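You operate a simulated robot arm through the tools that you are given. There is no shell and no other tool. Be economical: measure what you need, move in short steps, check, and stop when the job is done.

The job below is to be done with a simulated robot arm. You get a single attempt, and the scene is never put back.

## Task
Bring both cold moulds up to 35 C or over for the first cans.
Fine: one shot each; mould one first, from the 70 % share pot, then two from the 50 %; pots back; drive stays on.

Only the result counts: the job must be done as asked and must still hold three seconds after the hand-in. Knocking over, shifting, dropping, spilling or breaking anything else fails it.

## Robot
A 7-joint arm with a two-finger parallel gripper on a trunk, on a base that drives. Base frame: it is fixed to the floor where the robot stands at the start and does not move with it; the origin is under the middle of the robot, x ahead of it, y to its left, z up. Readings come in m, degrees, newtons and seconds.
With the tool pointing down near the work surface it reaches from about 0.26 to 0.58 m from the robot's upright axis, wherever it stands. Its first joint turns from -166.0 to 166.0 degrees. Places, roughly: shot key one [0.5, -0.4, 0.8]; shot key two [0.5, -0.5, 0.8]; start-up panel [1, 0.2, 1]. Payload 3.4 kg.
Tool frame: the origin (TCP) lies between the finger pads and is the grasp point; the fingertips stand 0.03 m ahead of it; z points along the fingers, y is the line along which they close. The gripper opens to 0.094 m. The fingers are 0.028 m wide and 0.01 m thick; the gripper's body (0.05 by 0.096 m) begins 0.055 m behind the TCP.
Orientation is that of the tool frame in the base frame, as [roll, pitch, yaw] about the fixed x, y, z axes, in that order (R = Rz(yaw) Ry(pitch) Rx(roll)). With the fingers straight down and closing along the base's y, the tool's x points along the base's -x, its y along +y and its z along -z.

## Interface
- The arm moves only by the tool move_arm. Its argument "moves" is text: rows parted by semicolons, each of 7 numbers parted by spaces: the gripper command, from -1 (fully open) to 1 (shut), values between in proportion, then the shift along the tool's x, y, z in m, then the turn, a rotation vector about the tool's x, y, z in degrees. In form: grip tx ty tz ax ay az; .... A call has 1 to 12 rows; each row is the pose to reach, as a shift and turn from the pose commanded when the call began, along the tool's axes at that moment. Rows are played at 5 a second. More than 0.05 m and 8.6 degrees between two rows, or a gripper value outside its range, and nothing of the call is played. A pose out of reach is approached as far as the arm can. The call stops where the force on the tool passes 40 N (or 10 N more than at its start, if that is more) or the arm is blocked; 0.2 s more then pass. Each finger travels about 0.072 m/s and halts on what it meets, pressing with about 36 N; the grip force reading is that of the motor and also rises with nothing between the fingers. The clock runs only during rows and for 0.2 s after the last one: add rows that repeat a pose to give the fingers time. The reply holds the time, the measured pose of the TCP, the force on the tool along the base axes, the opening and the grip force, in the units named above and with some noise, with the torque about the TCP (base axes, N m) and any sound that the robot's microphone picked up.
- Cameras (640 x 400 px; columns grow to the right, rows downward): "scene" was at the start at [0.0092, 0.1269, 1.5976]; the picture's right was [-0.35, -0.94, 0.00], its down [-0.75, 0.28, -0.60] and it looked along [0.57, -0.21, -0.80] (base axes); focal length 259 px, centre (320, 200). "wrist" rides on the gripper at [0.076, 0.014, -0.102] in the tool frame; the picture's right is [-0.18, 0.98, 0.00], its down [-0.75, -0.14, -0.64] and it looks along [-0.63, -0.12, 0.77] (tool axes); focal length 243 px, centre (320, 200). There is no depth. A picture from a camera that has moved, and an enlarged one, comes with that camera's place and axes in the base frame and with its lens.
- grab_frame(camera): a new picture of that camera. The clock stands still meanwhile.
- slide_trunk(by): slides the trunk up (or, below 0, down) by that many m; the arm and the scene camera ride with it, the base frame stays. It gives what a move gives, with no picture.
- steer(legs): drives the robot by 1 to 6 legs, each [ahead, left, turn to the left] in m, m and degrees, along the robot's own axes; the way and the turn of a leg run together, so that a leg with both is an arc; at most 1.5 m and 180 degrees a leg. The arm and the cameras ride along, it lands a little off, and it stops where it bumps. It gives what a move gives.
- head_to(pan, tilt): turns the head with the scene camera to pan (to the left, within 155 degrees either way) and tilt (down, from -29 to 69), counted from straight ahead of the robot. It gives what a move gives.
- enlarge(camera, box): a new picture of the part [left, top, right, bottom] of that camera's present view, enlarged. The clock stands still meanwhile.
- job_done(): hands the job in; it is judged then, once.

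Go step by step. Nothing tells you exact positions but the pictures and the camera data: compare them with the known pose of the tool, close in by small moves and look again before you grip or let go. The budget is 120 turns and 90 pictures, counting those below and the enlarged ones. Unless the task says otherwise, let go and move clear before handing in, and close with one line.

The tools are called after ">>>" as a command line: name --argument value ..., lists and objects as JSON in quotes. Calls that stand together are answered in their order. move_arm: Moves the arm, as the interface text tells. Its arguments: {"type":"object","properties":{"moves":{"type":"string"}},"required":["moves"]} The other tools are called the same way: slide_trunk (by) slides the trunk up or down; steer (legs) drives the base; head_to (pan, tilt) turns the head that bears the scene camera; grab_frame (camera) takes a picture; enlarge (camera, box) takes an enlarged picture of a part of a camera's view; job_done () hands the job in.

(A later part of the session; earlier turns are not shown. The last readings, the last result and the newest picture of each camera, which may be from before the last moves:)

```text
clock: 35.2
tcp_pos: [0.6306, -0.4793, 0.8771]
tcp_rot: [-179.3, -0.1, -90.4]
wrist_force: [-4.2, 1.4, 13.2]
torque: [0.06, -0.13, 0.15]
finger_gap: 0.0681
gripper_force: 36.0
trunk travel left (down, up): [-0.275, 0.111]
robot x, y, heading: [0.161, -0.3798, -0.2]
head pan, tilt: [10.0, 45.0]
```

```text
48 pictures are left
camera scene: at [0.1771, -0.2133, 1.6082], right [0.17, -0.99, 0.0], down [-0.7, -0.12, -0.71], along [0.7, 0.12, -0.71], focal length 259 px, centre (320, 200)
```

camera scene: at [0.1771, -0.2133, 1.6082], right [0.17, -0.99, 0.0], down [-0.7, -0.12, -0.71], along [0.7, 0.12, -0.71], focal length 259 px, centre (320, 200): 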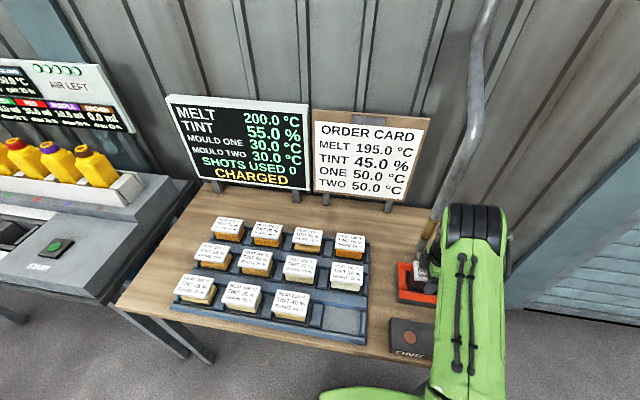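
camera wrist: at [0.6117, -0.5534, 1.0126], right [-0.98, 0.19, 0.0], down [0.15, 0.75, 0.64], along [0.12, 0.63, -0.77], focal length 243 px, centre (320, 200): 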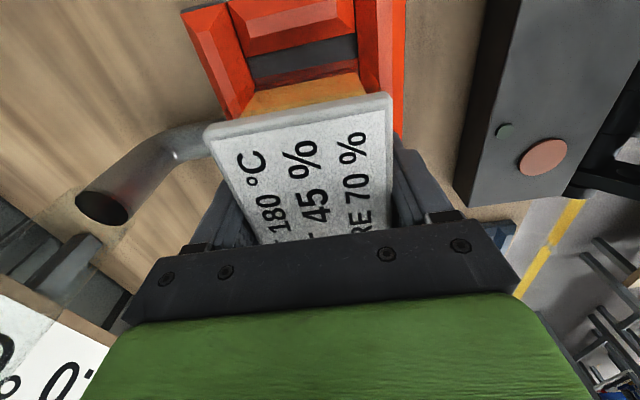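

The panel reads CHARGED. I release the pot in the nest (small opening), and rise.

>>> move_arm --moves "-0.6 0 0 -0.001 0 0 0; -0.6 0 0 -0.001 0 0 0; -0.6 0 0 -0.001 0 0 0; -0.6 0 0 -0.01 0 0 0; -0.6 0 0 -0.03 0 0 0; -0.6 0 0 -0.06 0 0 0; -0.6 0 0 -0.09 0 0 0; -0.6 0 0 -0.13 0 0 0; -0.6 0 0 -0.13 0 0 0"

>>> grab_frame --camera "wrist"

>>> enlarge --camera "scene" --box '[150, 80, 450, 200]'

```text
clock: 37.2
tcp_pos: [0.6297, -0.4794, 1.0062]
tcp_rot: [-179.6, 0.0, -90.4]
wrist_force: [0.0, -0.8, -0.1]
torque: [0.0, -0.01, -0.02]
finger_gap: 0.0752
gripper_force: 0.1
trunk travel left (down, up): [-0.275, 0.111]
robot x, y, heading: [0.1575, -0.3825, -0.1]
head pan, tilt: [10.0, 45.0]
```

```text
47 pictures are left
camera wrist: at [0.6139, -0.5555, 1.1082], right [-0.98, 0.19, -0.01], down [0.14, 0.75, 0.64], along [0.13, 0.63, -0.77], focal length 243 px, centre (320, 200)
```

wrist: 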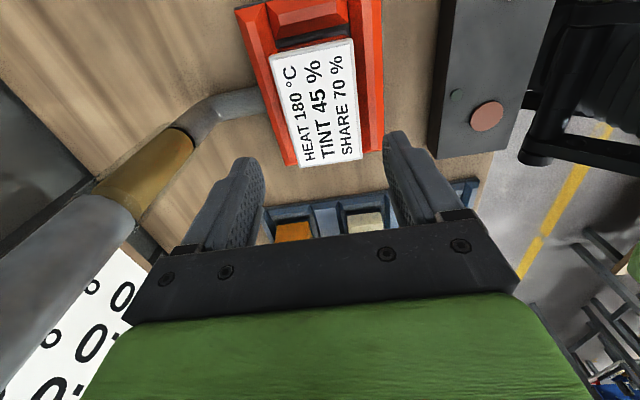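

```text
2.13 times, centred on (300, 140) of scene
camera zoom: at [0.18, -0.2139, 1.6082], right [0.17, -0.99, 0.0], down [-0.7, -0.12, -0.71], along [0.7, 0.12, -0.71], focal length 553 px, centre (363, 328)
```

zoom: 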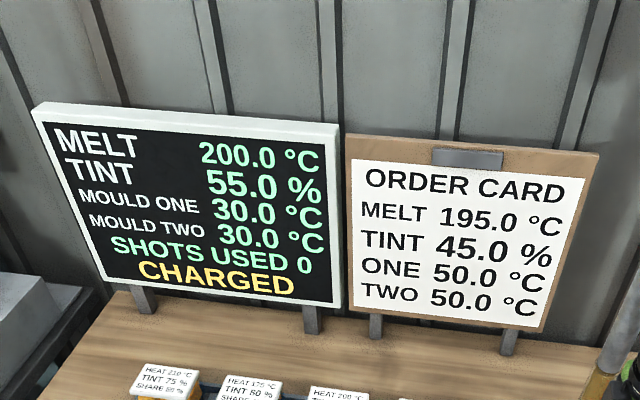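

The pot sits neatly in the nest and the charge stands in the tube. Key one triangulates to (0.4525, −0.418, top 0.836); I move over it with closed fingers and stop above.

>>> move_arm --moves "1 -0.012 0.036 0 0 0 0; 1 -0.024 0.072 0 0 0 0; 1 -0.036 0.108 0 0 0 0; 1 -0.048 0.144 0 0 0 0; 1 -0.06 0.177 0 0 0 0; 1 -0.06 0.177 0.04 0 0 0; 1 -0.06 0.177 0.08 0 0 0; 1 -0.06 0.177 0.11 0 0 0; 1 -0.06 0.177 0.11 0 0 0"

>>> grab_frame --camera "wrist"

```text
clock: 39.2
tcp_pos: [0.455, -0.4182, 0.8945]
tcp_rot: [-179.4, 0.0, -90.5]
wrist_force: [-0.7, 0.0, 0.6]
torque: [0.0, -0.01, 0.05]
finger_gap: 0.0
gripper_force: 32.3
trunk travel left (down, up): [-0.275, 0.111]
robot x, y, heading: [0.1606, -0.3808, -0.1]
head pan, tilt: [10.0, 45.0]
```

```text
45 pictures are left
camera wrist: at [0.4383, -0.4951, 0.996], right [-0.98, 0.19, -0.01], down [0.14, 0.75, 0.64], along [0.13, 0.63, -0.77], focal length 243 px, centre (320, 200)
```

wrist: 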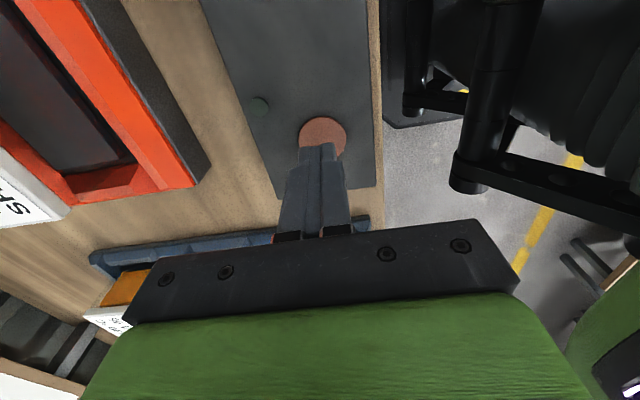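

The fingertips are over key one within 3 mm. I press down carefully a few millimetres and come back up in the same call.

>>> move_arm --moves "1 0.002 0.0025 0.015 0 0 0; 1 0.002 0.0025 0.025 0 0 0; 1 0.002 0.0025 0.029 0 0 0; 1 0.002 0.0025 0.032 0 0 0; 1 0.002 0.0025 0.034 0 0 0; 1 0.002 0.0025 0.02 0 0 0; 1 0.002 0.0025 0 0 0 0"

>>> grab_frame --camera "scene"

```text
clock: 40.1
tcp_pos: [0.4523, -0.4206, 0.8678]
tcp_rot: [-179.2, -0.1, -90.4]
wrist_force: [-5.4, -0.6, 28.8]
torque: [0.14, 0.28, 0.12]
finger_gap: 0.0
gripper_force: 32.9
trunk travel left (down, up): [-0.275, 0.111]
robot x, y, heading: [0.1582, -0.38, -0.5]
head pan, tilt: [10.0, 45.0]
stopped in row 4: the force on the tool passed its limit at 48 N (the readings are from after the stop); the commanded pose is now the measured one
```

```text
44 pictures are left
camera scene: at [0.1774, -0.2137, 1.6085], right [0.17, -0.99, 0.0], down [-0.7, -0.12, -0.71], along [0.7, 0.12, -0.71], focal length 259 px, centre (320, 200)
```

scene: 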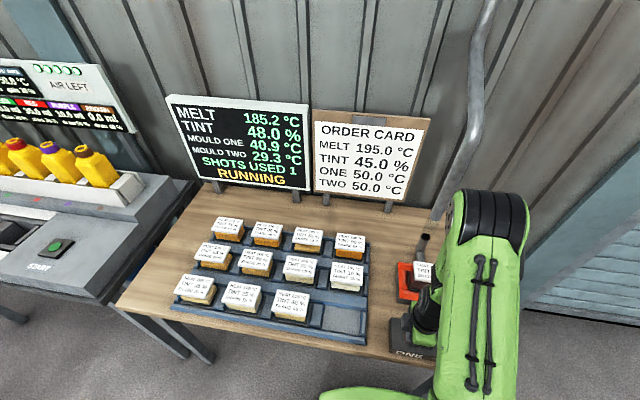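

The shot went into mould one (40.9 °C, SHOTS USED 1, RUNNING). Mould two has dropped slightly, so things may cool with time; I lift off and read the panel again.

>>> move_arm --moves "1 0 0 -0.04 0 0 0; 1 0 0 -0.08 0 0 0; 1 0 0 -0.12 0 0 0; 1 0 0 -0.14 0 0 0"

>>> enlarge --camera "scene" --box '[150, 80, 450, 200]'

```text
clock: 41.1
tcp_pos: [0.4511, -0.4205, 1.0062]
tcp_rot: [-179.1, 0.0, -90.3]
wrist_force: [-0.2, 0.0, 0.4]
torque: [-0.02, -0.03, 0.01]
finger_gap: 0.0002
gripper_force: 33.2
trunk travel left (down, up): [-0.275, 0.111]
robot x, y, heading: [0.1573, -0.3817, 0.1]
head pan, tilt: [10.0, 45.0]
```

```text
2.13 times, centred on (300, 140) of scene
camera zoom: at [0.1792, -0.2138, 1.6082], right [0.17, -0.99, 0.0], down [-0.7, -0.12, -0.71], along [0.7, 0.12, -0.71], focal length 553 px, centre (363, 328)
```

zoom: 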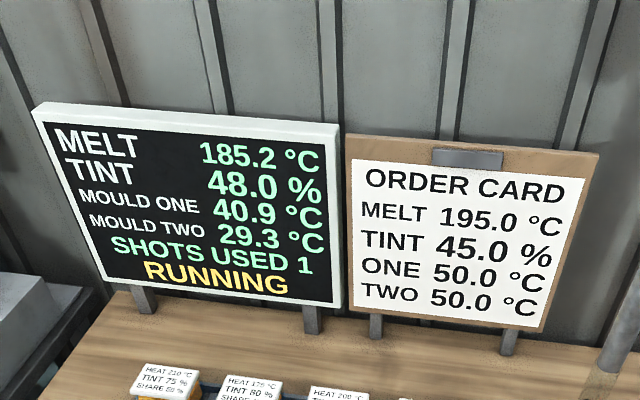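

The values hold steady with time (they change only per shot). Now I go back over the emptied pot to return it to the rack, correcting the small tool tilt on the way.

>>> move_arm --moves "-0.7 0.0116 -0.0357 0 -0.3 0 0; -0.7 0.0232 -0.0714 0 -0.6 0 0; -0.7 0.0348 -0.107 0 -0.9 0 0; -0.7 0.0464 -0.143 0 -0.9 0 0; -0.7 0.058 -0.1786 0 -0.9 0 0; -0.7 0.058 -0.1786 0 -0.9 0 0"

>>> grab_frame --camera "wrist"

```text
clock: 42.5
tcp_pos: [0.6287, -0.4792, 1.0087]
tcp_rot: [-180.0, 0.0, -90.3]
wrist_force: [-0.8, 0.0, 0.0]
torque: [0.0, 0.0, 0.01]
finger_gap: 0.0798
gripper_force: 0.0
trunk travel left (down, up): [-0.275, 0.111]
robot x, y, heading: [0.1541, -0.3812, 0.0]
head pan, tilt: [10.0, 45.0]
```

```text
42 pictures are left
camera wrist: at [0.6139, -0.5562, 1.1102], right [-0.98, 0.19, 0.0], down [0.15, 0.75, 0.64], along [0.12, 0.63, -0.77], focal length 243 px, centre (320, 200)
```

wrist: 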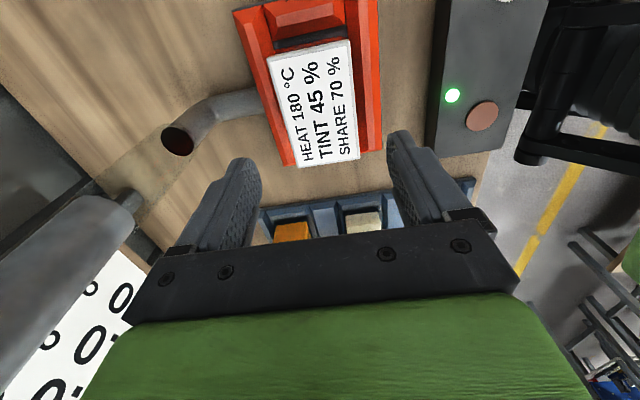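

The pot is where I left it, and key one's lamp is lit. I descend over it and grip.

>>> move_arm --moves "-0.7 0 0 0.04 0 0 0; -0.7 0 0 0.08 0 0 0; -0.7 0 0 0.11 0 0 0; -0.7 0 0 0.122 0 0 0; -0.7 0 0 0.13 0 0 0; 0.5 0 0 0.13 0 0 0; 1 0 0 0.13 0 0 0; 1 0 0 0.13 0 0 0; 1 0 0 0.13 0 0 0; 1 0 0 0.126 0 0 0; 1 0 0 0.12 0 0 0; 1 0 0 0.12 0 0 0"

>>> grab_frame --camera "wrist"

```text
clock: 45.1
tcp_pos: [0.6296, -0.4794, 0.887]
tcp_rot: [179.9, 0.0, -90.4]
wrist_force: [-0.3, 0.1, -2.0]
torque: [0.03, 0.01, 0.03]
finger_gap: 0.068
gripper_force: 36.1
trunk travel left (down, up): [-0.275, 0.111]
robot x, y, heading: [0.1565, -0.3778, -0.1]
head pan, tilt: [10.0, 45.0]
```

```text
41 pictures are left
camera wrist: at [0.6145, -0.5562, 0.99], right [-0.98, 0.19, 0.0], down [0.15, 0.75, 0.64], along [0.12, 0.63, -0.77], focal length 243 px, centre (320, 200)
```

wrist: 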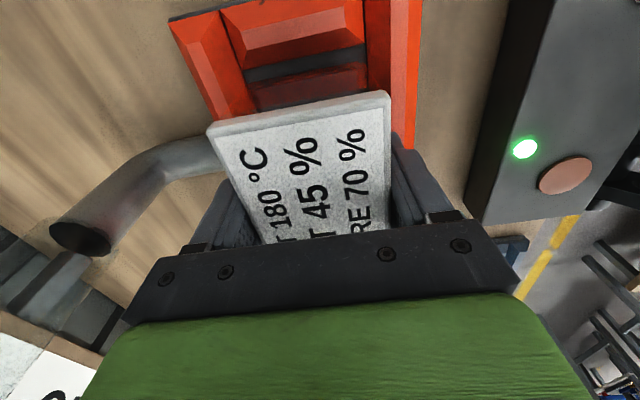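

The pot is gripped again. I lift and carry it back above its rack slot at (0.4785, −0.229).

>>> move_arm --moves "1 0 0 -0.03 0 0 0; 1 0 0 -0.07 0 0 0; 1 0 0 -0.11 0 0 0; 1 0 0 -0.14 0 0 0; 1 -0.041 0.025 -0.14 0 0 0; 1 -0.082 0.05 -0.14 0 0 0; 1 -0.123 0.075 -0.14 0 0 0; 1 -0.164 0.1 -0.14 0 0 0; 1 -0.205 0.125 -0.14 0 0 0; 1 -0.246 0.15 -0.14 0 0 0; 1 -0.249 0.151 -0.14 0 0 0; 1 -0.249 0.151 -0.14 0 0 0"

>>> head_to --pan 0 --tilt 55

>>> grab_frame --camera "wrist"

>>> grab_frame --camera "scene"

```text
clock: 47.7
tcp_pos: [0.4796, -0.2293, 1.0273]
tcp_rot: [179.9, -0.1, -90.4]
wrist_force: [0.5, 0.6, -1.9]
torque: [0.02, 0.0, 0.01]
finger_gap: 0.068
gripper_force: 36.0
trunk travel left (down, up): [-0.275, 0.111]
robot x, y, heading: [0.1578, -0.3849, -0.4]
head pan, tilt: [10.0, 45.0]
```

```text
clock: 48.4
tcp_pos: [0.4799, -0.2293, 1.0282]
tcp_rot: [179.9, -0.2, -90.4]
wrist_force: [-0.1, 0.6, -2.1]
torque: [-0.01, 0.01, -0.02]
finger_gap: 0.0678
gripper_force: 35.9
trunk travel left (down, up): [-0.275, 0.111]
robot x, y, heading: [0.1596, -0.3804, -0.2]
head pan, tilt: [0.0, 55.0]
```

```text
40 pictures are left
camera wrist: at [0.4654, -0.3067, 1.1298], right [-0.98, 0.19, 0.0], down [0.15, 0.75, 0.64], along [0.12, 0.63, -0.77], focal length 243 px, centre (320, 200)
```

wrist: 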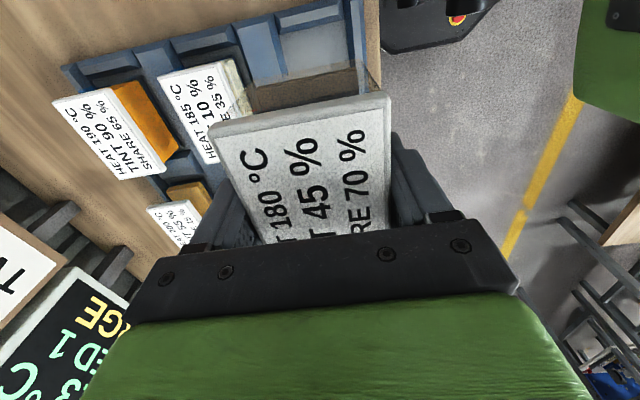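

```text
39 pictures are left
camera scene: at [0.1715, -0.2278, 1.5948], right [0.0, -1.0, 0.0], down [-0.82, 0.0, -0.57], along [0.57, 0.0, -0.82], focal length 259 px, centre (320, 200)
```

scene: 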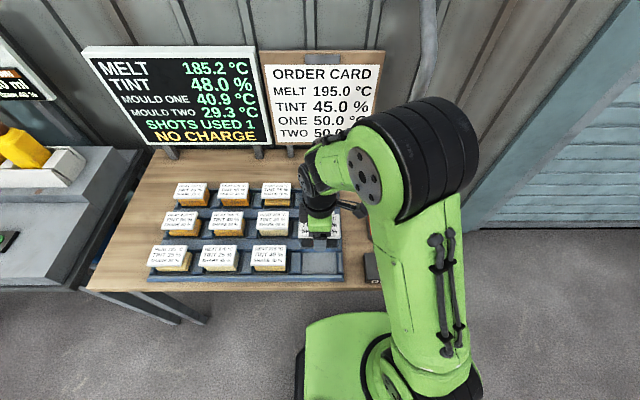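

NO CHARGE, as expected with the pot lifted off empty. The pot is above its slot; I descend partway to check alignment.

>>> move_arm --moves "1 0 0.001 0.03 0 0 0; 1 0 0.001 0.06 0 0 0; 1 0 0.001 0.09 0 0 0; 1 0 0.001 0.12 0 0 0; 1 0 0.001 0.135 0 0 0; 1 0 0.001 0.135 0 0 0"

>>> enlarge --camera "wrist" --box '[180, 0, 420, 150]'

>>> enlarge --camera "scene" --box '[240, 170, 380, 290]'

```text
clock: 49.8
tcp_pos: [0.4779, -0.229, 0.8935]
tcp_rot: [-180.0, -0.1, -90.4]
wrist_force: [-0.3, 0.2, -1.1]
torque: [0.0, -0.03, 0.01]
finger_gap: 0.0678
gripper_force: 36.2
trunk travel left (down, up): [-0.275, 0.111]
robot x, y, heading: [0.1579, -0.3795, -0.2]
head pan, tilt: [0.0, 55.0]
```

```text
2.67 times, centred on (300, 75) of wrist
camera zoom: at [0.4641, -0.3065, 0.9945], right [-0.98, 0.19, 0.0], down [0.15, 0.75, 0.64], along [0.12, 0.63, -0.77], focal length 647 px, centre (373, 533)
```

zoom: 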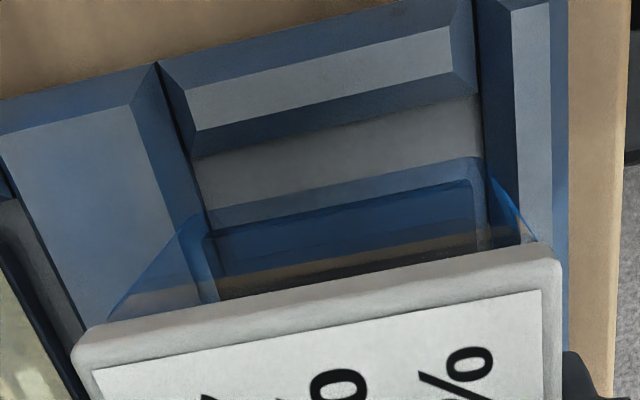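

```text
3.33 times, centred on (310, 230) of scene
camera zoom: at [0.1713, -0.2278, 1.5948], right [0.0, -1.0, 0.0], down [-0.82, 0.0, -0.57], along [0.57, 0.0, -0.82], focal length 864 px, centre (353, 100)
```

zoom: 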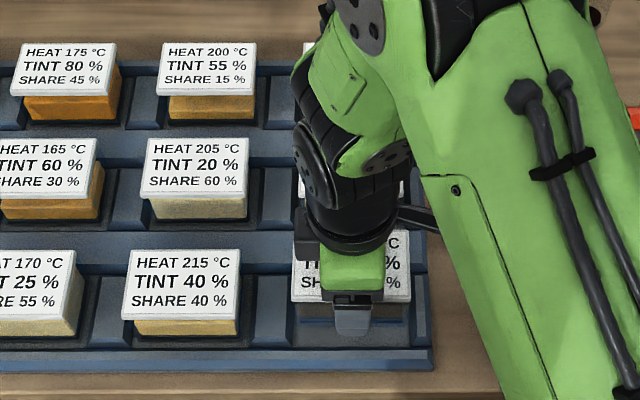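

Aligned with the slot. I lower to just about the seated height.

>>> move_arm --moves "1 0 0 0.012 0 0 0; 1 0 0 0.022 0 0 0; 1 0 0 0.028 0 0 0; 1 0 0 0.032 0 0 0; 1 0 0 0.035 0 0 0; 1 0 0 0.038 0 0 0; 1 0 0 0.038 0 0 0"

>>> enlarge --camera "wrist" --box '[180, 0, 420, 150]'

```text
clock: 51.4
tcp_pos: [0.4793, -0.2294, 0.8554]
tcp_rot: [179.9, -0.1, -90.4]
wrist_force: [0.7, 0.4, -1.9]
torque: [0.0, 0.02, 0.02]
finger_gap: 0.0678
gripper_force: 36.0
trunk travel left (down, up): [-0.275, 0.111]
robot x, y, heading: [0.1576, -0.3805, -0.1]
head pan, tilt: [0.0, 55.0]
```

```text
2.67 times, centred on (300, 75) of wrist
camera zoom: at [0.4642, -0.3062, 0.957], right [-0.98, 0.19, 0.0], down [0.15, 0.75, 0.64], along [0.12, 0.63, -0.77], focal length 647 px, centre (373, 533)
```

zoom: 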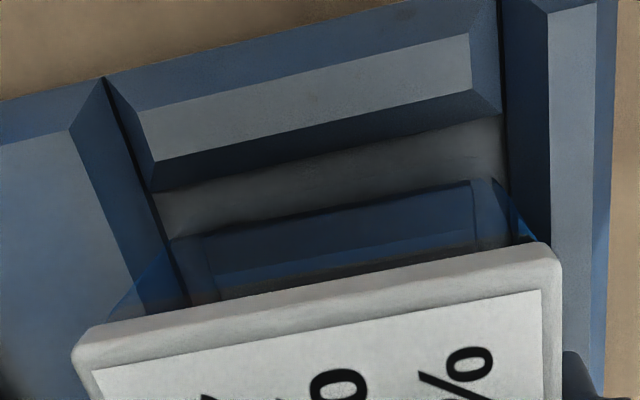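

Still hanging free by a few millimetres. I go 1 mm at a time until contact.

>>> move_arm --moves "1 0 0 0.0015 0 0 0; 1 0 0 0.003 0 0 0; 1 0 0 0.004 0 0 0; 1 0 0 0.005 0 0 0; 1 0 0 0.005 0 0 0"

```text
clock: 52.6
tcp_pos: [0.4788, -0.2302, 0.8502]
tcp_rot: [-179.9, 0.1, -90.3]
wrist_force: [2.8, 0.9, 31.2]
torque: [0.04, 0.07, -0.05]
finger_gap: 0.0681
gripper_force: 35.8
trunk travel left (down, up): [-0.275, 0.111]
robot x, y, heading: [0.1593, -0.382, -0.2]
head pan, tilt: [0.0, 55.0]
```

The pot is seated (31 N, no side torque). I release and rise.

>>> move_arm --moves "1 0 0 -0.002 0 0 0; -0.7 0 0 -0.002 0 0 0; -0.7 0 0 -0.002 0 0 0; -0.7 0 0 -0.002 0 0 0; -0.7 0 0 -0.02 0 0 0; -0.7 0 0 -0.05 0 0 0; -0.7 0 0 -0.09 0 0 0; -0.7 0 0 -0.13 0 0 0; -0.7 0 0 -0.17 0 0 0; -0.7 0 0 -0.21 0 0 0; -0.7 0 0 -0.21 0 0 0"

>>> grab_frame --camera "wrist"

>>> grab_frame --camera "scene"

```text
clock: 55.0
tcp_pos: [0.48, -0.2278, 1.0609]
tcp_rot: [179.9, -0.2, -90.4]
wrist_force: [0.8, 0.4, 0.0]
torque: [0.01, 0.01, 0.0]
finger_gap: 0.0802
gripper_force: 0.1
trunk travel left (down, up): [-0.275, 0.111]
robot x, y, heading: [0.1568, -0.3805, -0.4]
head pan, tilt: [0.0, 55.0]
```

```text
35 pictures are left
camera wrist: at [0.4642, -0.3044, 1.1628], right [-0.98, 0.19, 0.0], down [0.15, 0.75, 0.64], along [0.12, 0.63, -0.77], focal length 243 px, centre (320, 200)
```

wrist: 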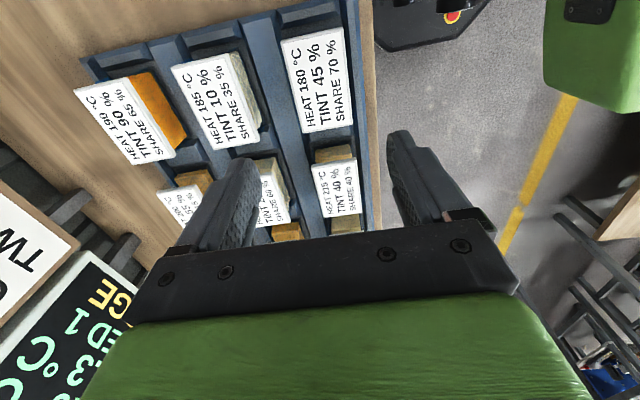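

```text
34 pictures are left
camera scene: at [0.1719, -0.2276, 1.5948], right [0.0, -1.0, 0.0], down [-0.82, 0.0, -0.57], along [0.57, 0.0, -0.82], focal length 259 px, centre (320, 200)
```

scene: 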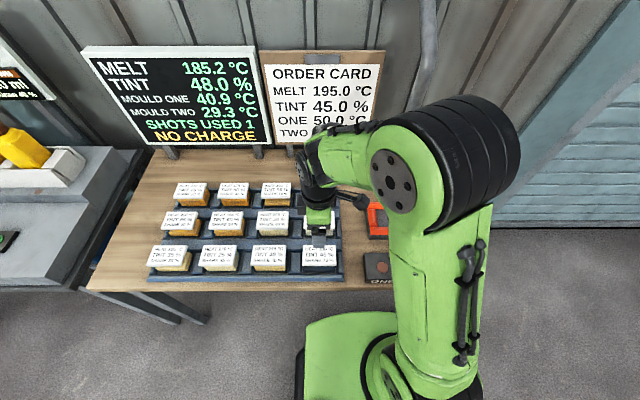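

The 70 % pot is back in its slot. The 50 % pot (back-left) is at about (0.707, 0.215); I drive left and slightly ahead to reach it.

>>> steer --legs '[[0, 0.46, 0], [0.05, 0, 0]]'

>>> grab_frame --camera "wrist"

>>> grab_frame --camera "scene"

```text
clock: 58.3
tcp_pos: [0.5347, 0.2315, 1.0592]
tcp_rot: [179.8, -0.1, -90.6]
wrist_force: [1.0, 0.0, -0.6]
torque: [0.02, 0.05, -0.01]
finger_gap: 0.0799
gripper_force: 0.1
trunk travel left (down, up): [-0.275, 0.111]
robot x, y, heading: [0.2096, 0.0766, -0.3]
head pan, tilt: [0.0, 55.0]
```

```text
33 pictures are left
camera wrist: at [0.5186, 0.1551, 1.1619], right [-0.98, 0.19, 0.0], down [0.15, 0.75, 0.64], along [0.12, 0.63, -0.77], focal length 243 px, centre (320, 200)
```

wrist: 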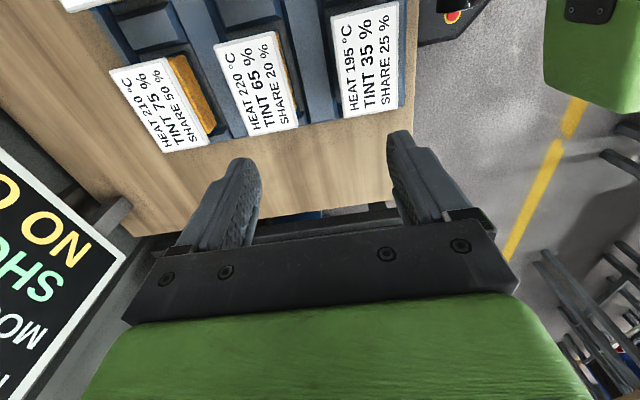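

```text
32 pictures are left
camera scene: at [0.227, 0.2325, 1.5947], right [-0.01, -1.0, 0.0], down [-0.82, 0.0, -0.57], along [0.57, 0.0, -0.82], focal length 259 px, centre (320, 200)
```

scene: 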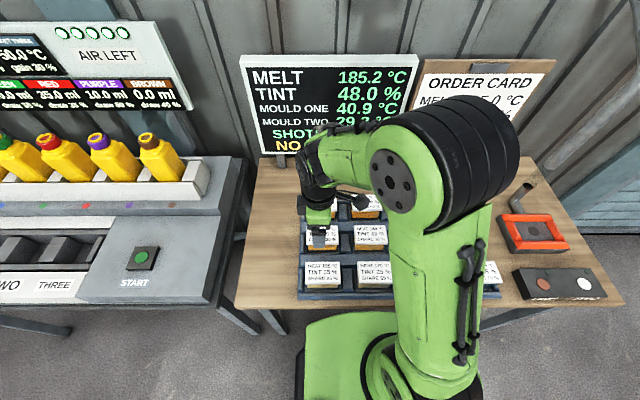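

The 50 % lid centre comes out at (0.718, 0.221). I move over it, straighten the yaw, open fully and come down to 0.97 for a check.

>>> move_arm --moves "-1 0.002 -0.036 0 0 0 -0.6; -1 0.004 -0.072 0 0 0 -0.6; -1 0.006 -0.108 0 0 0 -0.6; -1 0.008 -0.144 0 0 0 -0.6; -1 0.0086 -0.182 0 0 0 -0.6; -1 0.0086 -0.182 0.04 0 0 -0.6; -1 0.0086 -0.182 0.08 0 0 -0.6; -1 0.0086 -0.182 0.09 0 0 -0.6; -1 0.0086 -0.182 0.09 0 0 -0.6"

>>> grab_frame --camera "wrist"

```text
clock: 60.3
tcp_pos: [0.7127, 0.2213, 0.9704]
tcp_rot: [179.9, 0.0, -89.8]
wrist_force: [-0.8, 0.4, 0.2]
torque: [-0.03, 0.0, 0.0]
finger_gap: 0.0939
gripper_force: 0.1
trunk travel left (down, up): [-0.275, 0.111]
robot x, y, heading: [0.2138, 0.0793, -0.4]
head pan, tilt: [0.0, 55.0]
```

```text
31 pictures are left
camera wrist: at [0.6992, 0.1445, 1.0714], right [-0.98, 0.18, 0.0], down [0.14, 0.75, 0.64], along [0.12, 0.63, -0.77], focal length 243 px, centre (320, 200)
```

wrist: 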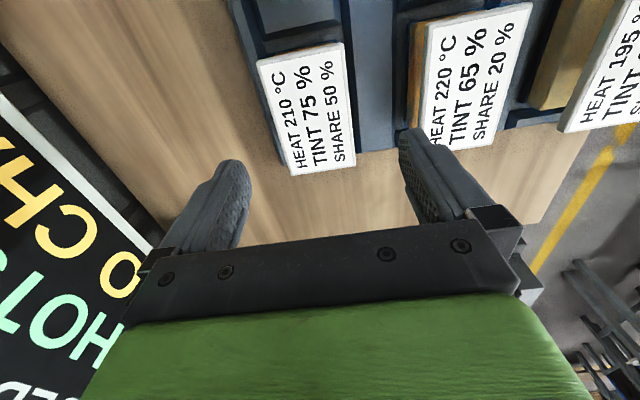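

Lid centre refined to (0.7195, 0.2215). I shift 7 mm and go down to grip height 0.853, then close.

>>> move_arm --moves "-1 0 -0.0075 0 0 0 0; -1 0 -0.0075 0.03 0 0 0; -1 0 -0.0075 0.06 0 0 0; -1 0 -0.0075 0.09 0 0 0; -1 0 -0.0075 0.108 0 0 0; -1 0 -0.0075 0.117 0 0 0; -1 0 -0.0075 0.117 0 0 0"

>>> grab_frame --camera "wrist"

```text
clock: 61.9
tcp_pos: [0.7203, 0.2211, 0.8525]
tcp_rot: [179.9, 0.0, -90.0]
wrist_force: [-0.5, -0.4, 0.4]
torque: [-0.02, 0.01, -0.02]
finger_gap: 0.094
gripper_force: 0.1
trunk travel left (down, up): [-0.275, 0.111]
robot x, y, heading: [0.2118, 0.079, -0.2]
head pan, tilt: [0.0, 55.0]
```

```text
30 pictures are left
camera wrist: at [0.7069, 0.1446, 0.955], right [-0.98, 0.18, 0.0], down [0.14, 0.75, 0.64], along [0.12, 0.63, -0.77], focal length 243 px, centre (320, 200)
```

wrist: 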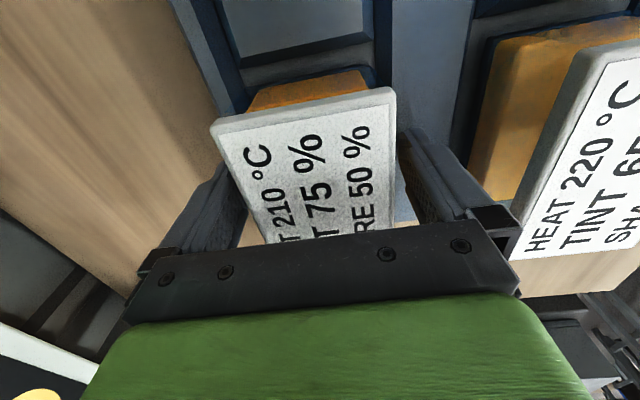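

The fingers straddle the lid evenly. I close, and lift slowly.

>>> move_arm --moves "0 0 0 0 0 0 0; 1 0 0 0 0 0 0; 1 0 0 0 0 0 0; 1 0 0 0 0 0 0; 1 0 0 0 0 0 0; 1 0 0 -0.004 0 0 0; 1 0 0 -0.01 0 0 0; 1 0 0 -0.02 0 0 0; 1 0 0 -0.03 0 0 0; 1 0 0 -0.03 0 0 0"

>>> grab_frame --camera "wrist"

```text
clock: 64.1
tcp_pos: [0.7207, 0.2213, 0.883]
tcp_rot: [179.9, -0.1, -90.0]
wrist_force: [0.1, 0.3, -2.0]
torque: [0.03, -0.01, 0.0]
finger_gap: 0.068
gripper_force: 36.1
trunk travel left (down, up): [-0.275, 0.111]
robot x, y, heading: [0.212, 0.079, -0.6]
head pan, tilt: [0.0, 55.0]
```

```text
29 pictures are left
camera wrist: at [0.707, 0.1449, 0.9848], right [-0.98, 0.18, 0.0], down [0.14, 0.75, 0.64], along [0.12, 0.63, -0.77], focal length 243 px, centre (320, 200)
```

wrist: 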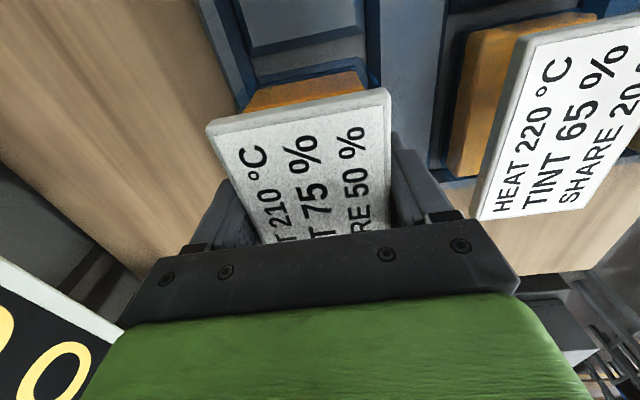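

The pot is up and held firmly. I lift it to carrying height, draw it back, then drive back to the earlier stand.

>>> move_arm --moves "1 0 0 -0.03 0 0 0; 1 0 0 -0.07 0 0 0; 1 0 0 -0.11 0 0 0; 1 0 0 -0.15 0 0 0; 1 0 0.03 -0.16 0 0 0; 1 0 0.07 -0.16 0 0 0; 1 0 0.11 -0.16 0 0 0; 1 0 0.15 -0.16 0 0 0; 1 0 0.18 -0.16 0 0 0; 1 0 0.18 -0.16 0 0 0"

>>> steer --legs '[[-0.05, 0, 0], [0, -0.46, 0]]'

>>> grab_frame --camera "wrist"

```text
clock: 66.3
tcp_pos: [0.5421, 0.2218, 1.043]
tcp_rot: [179.9, -0.1, -89.9]
wrist_force: [0.9, -0.5, -1.2]
torque: [0.02, 0.02, 0.03]
finger_gap: 0.0679
gripper_force: 35.7
trunk travel left (down, up): [-0.275, 0.111]
robot x, y, heading: [0.2113, 0.0839, -0.7]
head pan, tilt: [0.0, 55.0]
```

```text
clock: 69.6
tcp_pos: [0.4883, -0.2395, 1.0425]
tcp_rot: [180.0, 0.0, -90.0]
wrist_force: [-0.5, 0.4, -1.3]
torque: [0.01, -0.01, -0.01]
finger_gap: 0.068
gripper_force: 35.6
trunk travel left (down, up): [-0.275, 0.111]
robot x, y, heading: [0.1546, -0.3822, -0.3]
head pan, tilt: [0.0, 55.0]
```

```text
28 pictures are left
camera wrist: at [0.4735, -0.3161, 1.1453], right [-0.98, 0.18, 0.0], down [0.14, 0.75, 0.64], along [0.12, 0.63, -0.77], focal length 243 px, centre (320, 200)
```

wrist: 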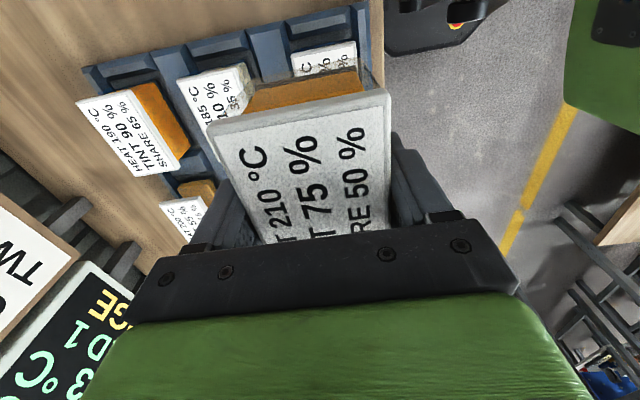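

Back at the stand with the pot. I carry it over the nest (0.6285, −0.479) and lower to 0.912.

>>> move_arm --moves "1 0.04 -0.0233 0 0 0 0; 1 0.08 -0.0467 0 0 0 0; 1 0.12 -0.07 0 0 0 0; 1 0.16 -0.0933 0 0 0 0; 1 0.2 -0.1167 0 0 0 0; 1 0.2395 -0.14 0 0 0 0; 1 0.2395 -0.14 0 0 0 0; 1 0.2395 -0.14 0.04 0 0 0; 1 0.2395 -0.14 0.08 0 0 0; 1 0.2395 -0.14 0.115 0 0 0; 1 0.2395 -0.14 0.13 0 0 0; 1 0.2395 -0.14 0.13 0 0 0"

>>> enlarge --camera "wrist" --box '[180, 0, 420, 150]'

```text
clock: 72.2
tcp_pos: [0.628, -0.4773, 0.9137]
tcp_rot: [179.9, -0.1, -89.9]
wrist_force: [0.6, -0.1, -1.7]
torque: [-0.01, 0.03, -0.01]
finger_gap: 0.068
gripper_force: 36.0
trunk travel left (down, up): [-0.275, 0.111]
robot x, y, heading: [0.1596, -0.3763, -0.5]
head pan, tilt: [0.0, 55.0]
```

```text
2.67 times, centred on (300, 75) of wrist
camera zoom: at [0.6139, -0.5546, 1.0148], right [-0.98, 0.18, 0.0], down [0.14, 0.75, 0.64], along [0.12, 0.63, -0.77], focal length 647 px, centre (373, 533)
```

zoom: 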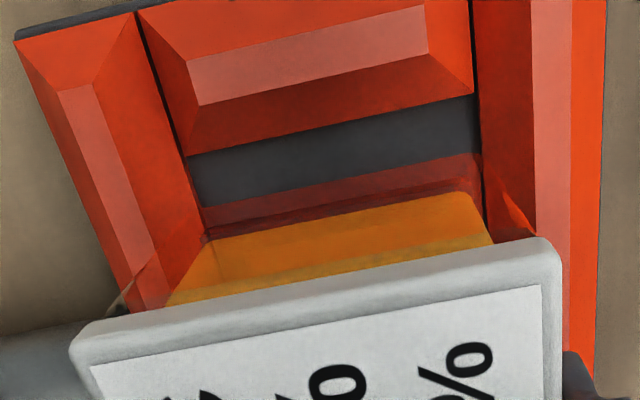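

Same alignment as the first time. I lower until contact.

>>> move_arm --moves "1 0.001 0 0.01 0 0 0; 1 0.001 0 0.02 0 0 0; 1 0.001 0 0.026 0 0 0; 1 0.001 0 0.029 0 0 0; 1 0.001 0 0.031 0 0 0; 1 0.001 0 0.033 0 0 0; 1 0.001 0 0.034 0 0 0; 1 0.001 0 0.035 0 0 0; 1 0.001 0 0.036 0 0 0; 1 0.001 0 0.036 0 0 0"

>>> grab_frame --camera "scene"

>>> grab_frame --camera "wrist"

```text
clock: 74.4
tcp_pos: [0.6286, -0.4797, 0.8791]
tcp_rot: [-180.0, 0.0, -90.0]
wrist_force: [0.7, -0.5, 18.8]
torque: [0.24, 0.74, -0.04]
finger_gap: 0.0679
gripper_force: 35.6
trunk travel left (down, up): [-0.275, 0.111]
robot x, y, heading: [0.1588, -0.3795, -0.4]
head pan, tilt: [0.0, 55.0]
```

```text
26 pictures are left
camera scene: at [0.1688, -0.2268, 1.5949], right [-0.01, -1.0, 0.0], down [-0.82, 0.01, -0.57], along [0.57, 0.0, -0.82], focal length 259 px, centre (320, 200)
```

scene: 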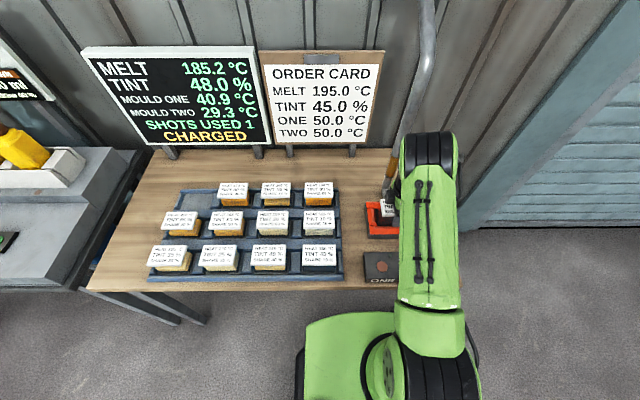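

```text
25 pictures are left
camera wrist: at [0.6131, -0.5561, 0.981], right [-0.98, 0.18, 0.0], down [0.14, 0.75, 0.64], along [0.12, 0.63, -0.77], focal length 243 px, centre (320, 200)
```

wrist: 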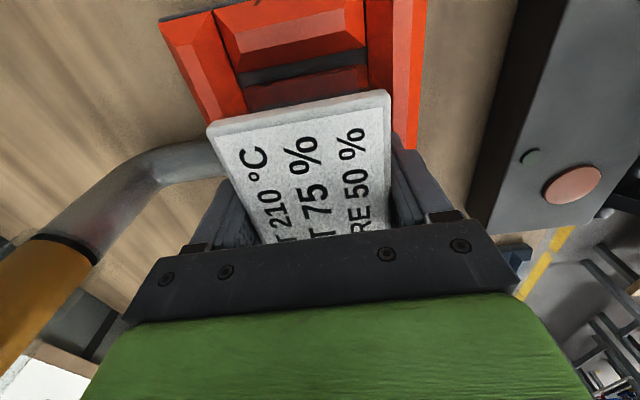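

CHARGED again. I release the pot, rise, and move with closed fingers over key two (0.4515, −0.538).

>>> move_arm --moves "1 0 0 -0.001 0 0 0; -0.65 0 0 -0.001 0 0 0; -0.65 0 0 -0.001 0 0 0; -0.65 0 0 -0.001 0 0 0; -0.65 0 0 -0.02 0 0 0; -0.65 0 0 -0.05 0 0 0; -0.65 0 0 -0.09 0 0 0; -0.65 0 0 -0.13 0 0 0; -0.65 0 0 -0.13 0 0 0"

>>> move_arm --moves "1 0.0116 0.0355 0 0 0 0; 1 0.0232 0.071 0 0 0 0; 1 0.0348 0.1065 0 0 0 0; 1 0.0464 0.142 0 0 0 0; 1 0.058 0.177 0 0 0 0; 1 0.058 0.177 0.04 0 0 0; 1 0.058 0.177 0.08 0 0 0; 1 0.058 0.177 0.112 0 0 0; 1 0.058 0.177 0.112 0 0 0"

>>> grab_frame --camera "wrist"

>>> grab_frame --camera "scene"

```text
clock: 76.4
tcp_pos: [0.628, -0.4792, 1.0063]
tcp_rot: [179.9, 0.0, -90.0]
wrist_force: [0.2, 0.1, 0.6]
torque: [0.03, 0.0, -0.02]
finger_gap: 0.0774
gripper_force: 0.2
trunk travel left (down, up): [-0.275, 0.111]
robot x, y, heading: [0.1581, -0.3789, -0.2]
head pan, tilt: [0.0, 55.0]
```

```text
clock: 78.4
tcp_pos: [0.4519, -0.5357, 0.8951]
tcp_rot: [-180.0, -0.2, -90.0]
wrist_force: [0.3, 0.0, -0.8]
torque: [0.01, 0.0, 0.01]
finger_gap: 0.0
gripper_force: 32.5
trunk travel left (down, up): [-0.275, 0.111]
robot x, y, heading: [0.1616, -0.3807, -0.2]
head pan, tilt: [0.0, 55.0]
```

```text
24 pictures are left
camera wrist: at [0.4366, -0.6132, 0.9974], right [-0.98, 0.18, 0.0], down [0.14, 0.75, 0.64], along [0.12, 0.63, -0.77], focal length 243 px, centre (320, 200)
```

wrist: 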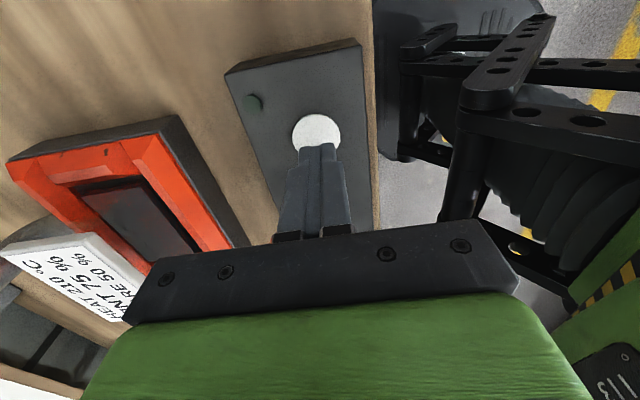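

```text
23 pictures are left
camera scene: at [0.1699, -0.2269, 1.5948], right [-0.01, -1.0, 0.0], down [-0.82, 0.01, -0.57], along [0.57, 0.0, -0.82], focal length 259 px, centre (320, 200)
```

scene: 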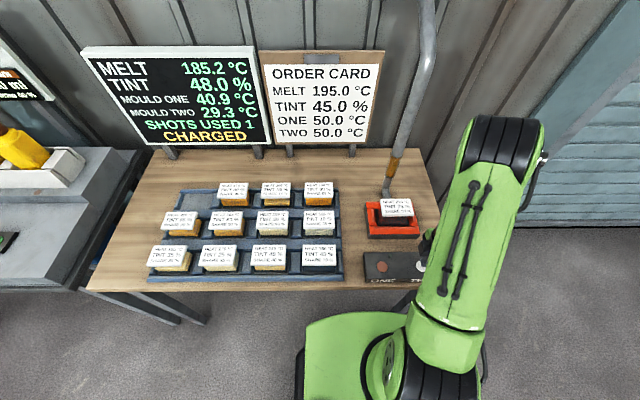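

The fingertips are over key two (5 mm short in y). I adjust and press gently.

>>> move_arm --moves "1 0.005 0 0.01 0 0 0; 1 0.005 0 0.022 0 0 0; 1 0.005 0 0.026 0 0 0; 1 0.005 0 0.029 0 0 0; 1 0.005 0 0.031 0 0 0; 1 0.005 0 0.033 0 0 0; 1 0.005 0 0.02 0 0 0; 1 0.005 0 0 0 0 0"

>>> enlarge --camera "scene" --box '[60, 30, 400, 160]'

```text
clock: 79.7
tcp_pos: [0.4521, -0.5434, 0.8665]
tcp_rot: [-179.7, -0.1, -89.9]
wrist_force: [-6.2, 3.3, 24.6]
torque: [0.35, 0.2, 0.07]
finger_gap: 0.0001
gripper_force: 32.7
trunk travel left (down, up): [-0.275, 0.111]
robot x, y, heading: [0.1561, -0.3795, -0.4]
head pan, tilt: [0.0, 55.0]
stopped in row 6: the force on the tool passed its limit at 48 N (the readings are from after the stop); the commanded pose is now the measured one
```

```text
1.88 times, centred on (230, 95) of scene
camera zoom: at [0.1683, -0.226, 1.5948], right [-0.01, -1.0, 0.0], down [-0.82, 0.01, -0.57], along [0.57, -0.01, -0.82], focal length 488 px, centre (489, 398)
```

zoom: 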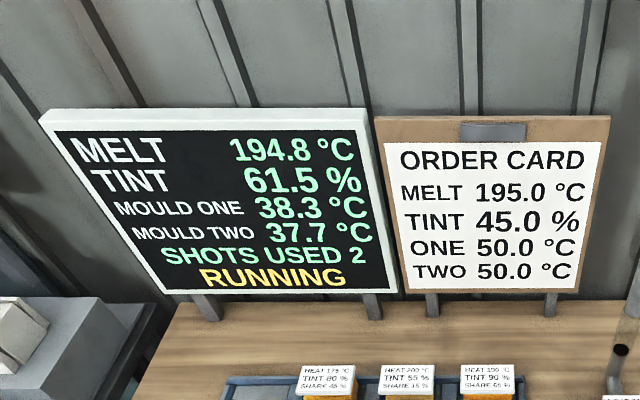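

Both moulds are over 35 °C (38.3 and 37.7) with two shots used. Now I lift off and go back above the pot in the nest to return it.

>>> move_arm --moves "1 0 0 -0.04 0 0 0; 1 0 0 -0.08 0 0 0; 1 0 0 -0.12 0 0 0; 1 0 0 -0.14 0 0 0; -0.7 -0.0128 -0.0352 -0.14 -0.3 0 0; -0.7 -0.0256 -0.0704 -0.14 -0.3 0 0; -0.7 -0.0384 -0.1056 -0.14 -0.3 0 0; -0.7 -0.0512 -0.1408 -0.14 -0.3 0 0; -0.7 -0.064 -0.176 -0.14 -0.3 0 0; -0.7 -0.064 -0.176 -0.14 -0.3 0 0"

>>> grab_frame --camera "wrist"

>>> enlarge --camera "scene" --box '[60, 30, 400, 160]'

```text
clock: 81.9
tcp_pos: [0.627, -0.4785, 1.0054]
tcp_rot: [179.9, 0.0, -89.9]
wrist_force: [0.1, 0.3, -0.3]
torque: [-0.01, 0.0, -0.02]
finger_gap: 0.08
gripper_force: 0.0
trunk travel left (down, up): [-0.275, 0.111]
robot x, y, heading: [0.159, -0.3818, -0.5]
head pan, tilt: [0.0, 55.0]
```

```text
21 pictures are left
camera wrist: at [0.613, -0.5549, 1.1085], right [-0.98, 0.18, 0.0], down [0.14, 0.76, 0.64], along [0.12, 0.63, -0.77], focal length 243 px, centre (320, 200)
```

wrist: 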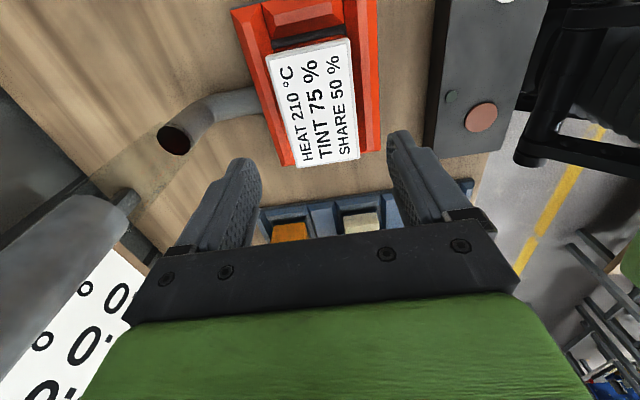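

```text
1.88 times, centred on (230, 95) of scene
camera zoom: at [0.1698, -0.2273, 1.5949], right [-0.01, -1.0, 0.0], down [-0.82, 0.01, -0.57], along [0.57, 0.0, -0.82], focal length 488 px, centre (489, 398)
```

zoom: 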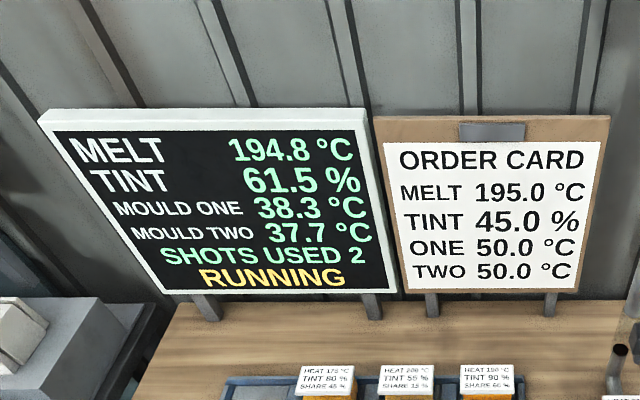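

Readings are steady. I descend, grip the empty pot and lift it clear.

>>> move_arm --moves "-0.7 0.0005 -0.0015 0.04 0 0 0; -0.7 0.0005 -0.0015 0.08 0 0 0; -0.7 0.0005 -0.0015 0.11 0 0 0; -0.7 0.0005 -0.0015 0.12 0 0 0; -0.7 0.0005 -0.0015 0.1265 0 0 0; 0.5 0.0005 -0.0015 0.1265 0 0 0; 1 0.0005 -0.0015 0.1265 0 0 0; 1 0.0005 -0.0015 0.1265 0 0 0; 1 0.0005 -0.0015 0.1265 0 0 0; 1 0.0005 -0.0015 0.12 0 0 0; 1 0.0005 -0.0015 0.11 0 0 0; 1 0.0005 -0.0015 0.11 0 0 0"

>>> grab_frame --camera "wrist"

```text
clock: 84.5
tcp_pos: [0.6301, -0.4792, 0.8961]
tcp_rot: [180.0, -0.1, -89.9]
wrist_force: [-0.4, 0.1, -1.1]
torque: [0.03, -0.03, -0.01]
finger_gap: 0.0679
gripper_force: 36.1
trunk travel left (down, up): [-0.275, 0.111]
robot x, y, heading: [0.1597, -0.3763, -0.3]
head pan, tilt: [0.0, 55.0]
```

```text
19 pictures are left
camera wrist: at [0.6152, -0.5557, 0.9982], right [-0.98, 0.18, 0.0], down [0.14, 0.76, 0.64], along [0.12, 0.63, -0.77], focal length 243 px, centre (320, 200)
```

wrist: 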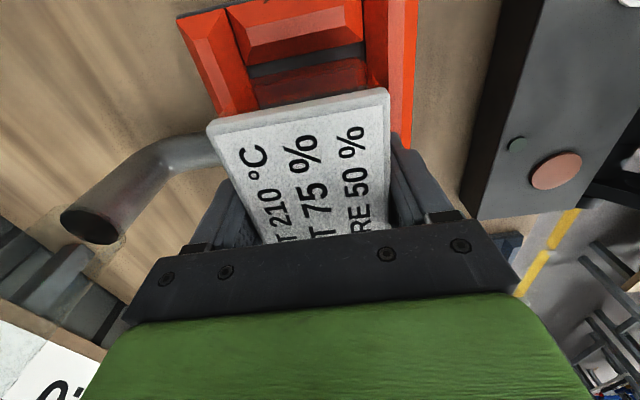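

Held exactly as before. I lift, draw back left, and drive to the back-left stand.

>>> move_arm --moves "1 0 0 -0.03 0 0 0; 1 0 0 -0.07 0 0 0; 1 0 0 -0.11 0 0 0; 1 0 0 -0.15 0 0 0; 1 -0.04 0.015 -0.15 0 0 0; 1 -0.08 0.03 -0.15 0 0 0; 1 -0.12 0.045 -0.15 0 0 0; 1 -0.16 0.06 -0.15 0 0 0; 1 -0.2 0.075 -0.15 0 0 0; 1 -0.24 0.09 -0.15 0 0 0; 1 -0.24 0.09 -0.15 0 0 0"

>>> steer --legs '[[0, 0.46, 0], [0.05, 0, 0]]'

>>> grab_frame --camera "wrist"

```text
clock: 86.9
tcp_pos: [0.5416, -0.238, 1.0461]
tcp_rot: [179.9, 0.0, -89.9]
wrist_force: [-0.6, 0.4, -0.7]
torque: [-0.01, 0.0, 0.0]
finger_gap: 0.0676
gripper_force: 35.9
trunk travel left (down, up): [-0.275, 0.111]
robot x, y, heading: [0.1558, -0.378, -0.3]
head pan, tilt: [0.0, 55.0]
```

```text
clock: 90.2
tcp_pos: [0.5986, 0.2243, 1.0461]
tcp_rot: [179.8, -0.3, -90.2]
wrist_force: [-0.4, 0.7, -2.5]
torque: [0.01, 0.0, 0.0]
finger_gap: 0.068
gripper_force: 36.2
trunk travel left (down, up): [-0.275, 0.111]
robot x, y, heading: [0.2147, 0.0836, -0.8]
head pan, tilt: [0.0, 55.0]
```

```text
18 pictures are left
camera wrist: at [0.5838, 0.148, 1.1479], right [-0.98, 0.19, 0.0], down [0.15, 0.75, 0.64], along [0.12, 0.63, -0.77], focal length 243 px, centre (320, 200)
```

wrist: 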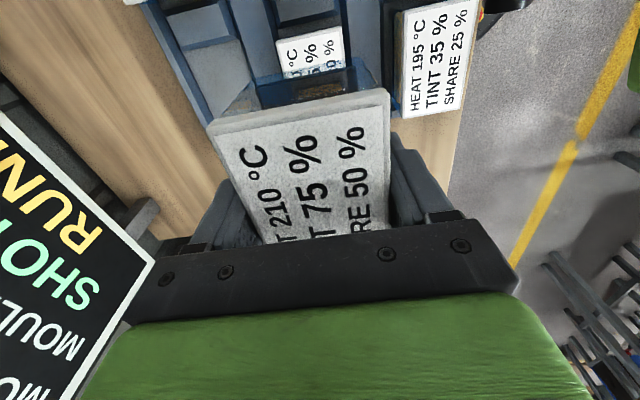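

Now I move above the slot (0.7205, 0.2213) and lower partway to check.

>>> move_arm --moves "1 0.001 -0.04 0 0 0 -0.2; 1 0.002 -0.08 0 0 0 -0.2; 1 0.0028 -0.122 0 0 0 -0.2; 1 0.0028 -0.122 0 0 0 -0.2; 1 0.0028 -0.122 0.04 0 0 -0.2; 1 0.0028 -0.122 0.08 0 0 -0.2; 1 0.0028 -0.122 0.12 0 0 -0.2; 1 0.0028 -0.122 0.15 0 0 -0.2; 1 0.0028 -0.122 0.15 0 0 -0.2"

>>> enlarge --camera "wrist" --box '[180, 0, 420, 150]'

```text
clock: 92.2
tcp_pos: [0.7179, 0.2201, 0.8957]
tcp_rot: [179.8, -0.1, -90.0]
wrist_force: [0.3, -0.5, -1.4]
torque: [0.02, -0.02, -0.01]
finger_gap: 0.0678
gripper_force: 36.3
trunk travel left (down, up): [-0.275, 0.111]
robot x, y, heading: [0.2148, 0.0849, -0.8]
head pan, tilt: [0.0, 55.0]
```

```text
2.67 times, centred on (300, 75) of wrist
camera zoom: at [0.7039, 0.1438, 0.9982], right [-0.98, 0.18, 0.0], down [0.14, 0.76, 0.64], along [0.12, 0.63, -0.77], focal length 647 px, centre (373, 533)
```

zoom: 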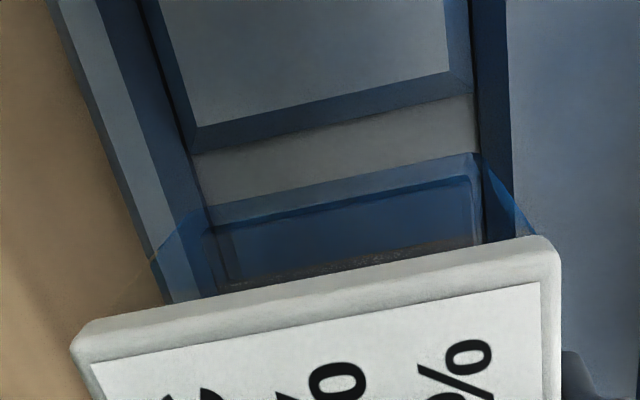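

Aligned; a 2 mm correction and then lower until contact.

>>> move_arm --moves "1 -0.001 -0.0022 0.012 0 0 0; 1 -0.001 -0.0022 0.024 0 0 0; 1 -0.001 -0.0022 0.032 0 0 0; 1 -0.001 -0.0022 0.037 0 0 0; 1 -0.001 -0.0022 0.04 0 0 0; 1 -0.001 -0.0022 0.042 0 0 0; 1 -0.001 -0.0022 0.0435 0 0 0; 1 -0.001 -0.0022 0.0445 0 0 0; 1 -0.001 -0.0022 0.0445 0 0 0"

>>> enlarge --camera "wrist" --box '[180, 0, 420, 150]'

```text
clock: 94.2
tcp_pos: [0.7201, 0.2214, 0.8529]
tcp_rot: [-179.9, -0.1, -90.0]
wrist_force: [0.8, 1.4, 15.4]
torque: [-0.38, 0.52, -0.01]
finger_gap: 0.0679
gripper_force: 36.2
trunk travel left (down, up): [-0.275, 0.111]
robot x, y, heading: [0.2149, 0.0832, -0.8]
head pan, tilt: [0.0, 55.0]
```

```text
2.67 times, centred on (300, 75) of wrist
camera zoom: at [0.7056, 0.1447, 0.9555], right [-0.98, 0.18, 0.0], down [0.14, 0.75, 0.64], along [0.12, 0.63, -0.77], focal length 647 px, centre (373, 533)
```

zoom: 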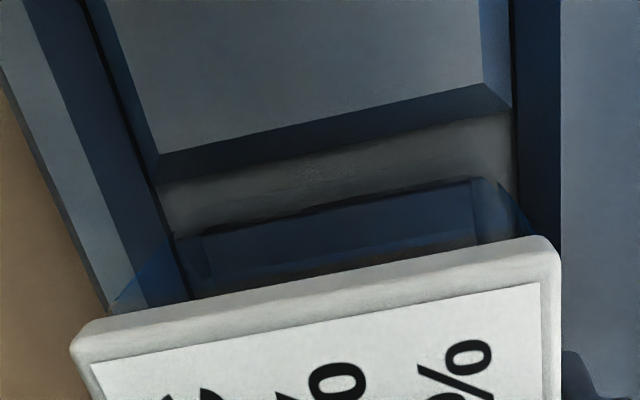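

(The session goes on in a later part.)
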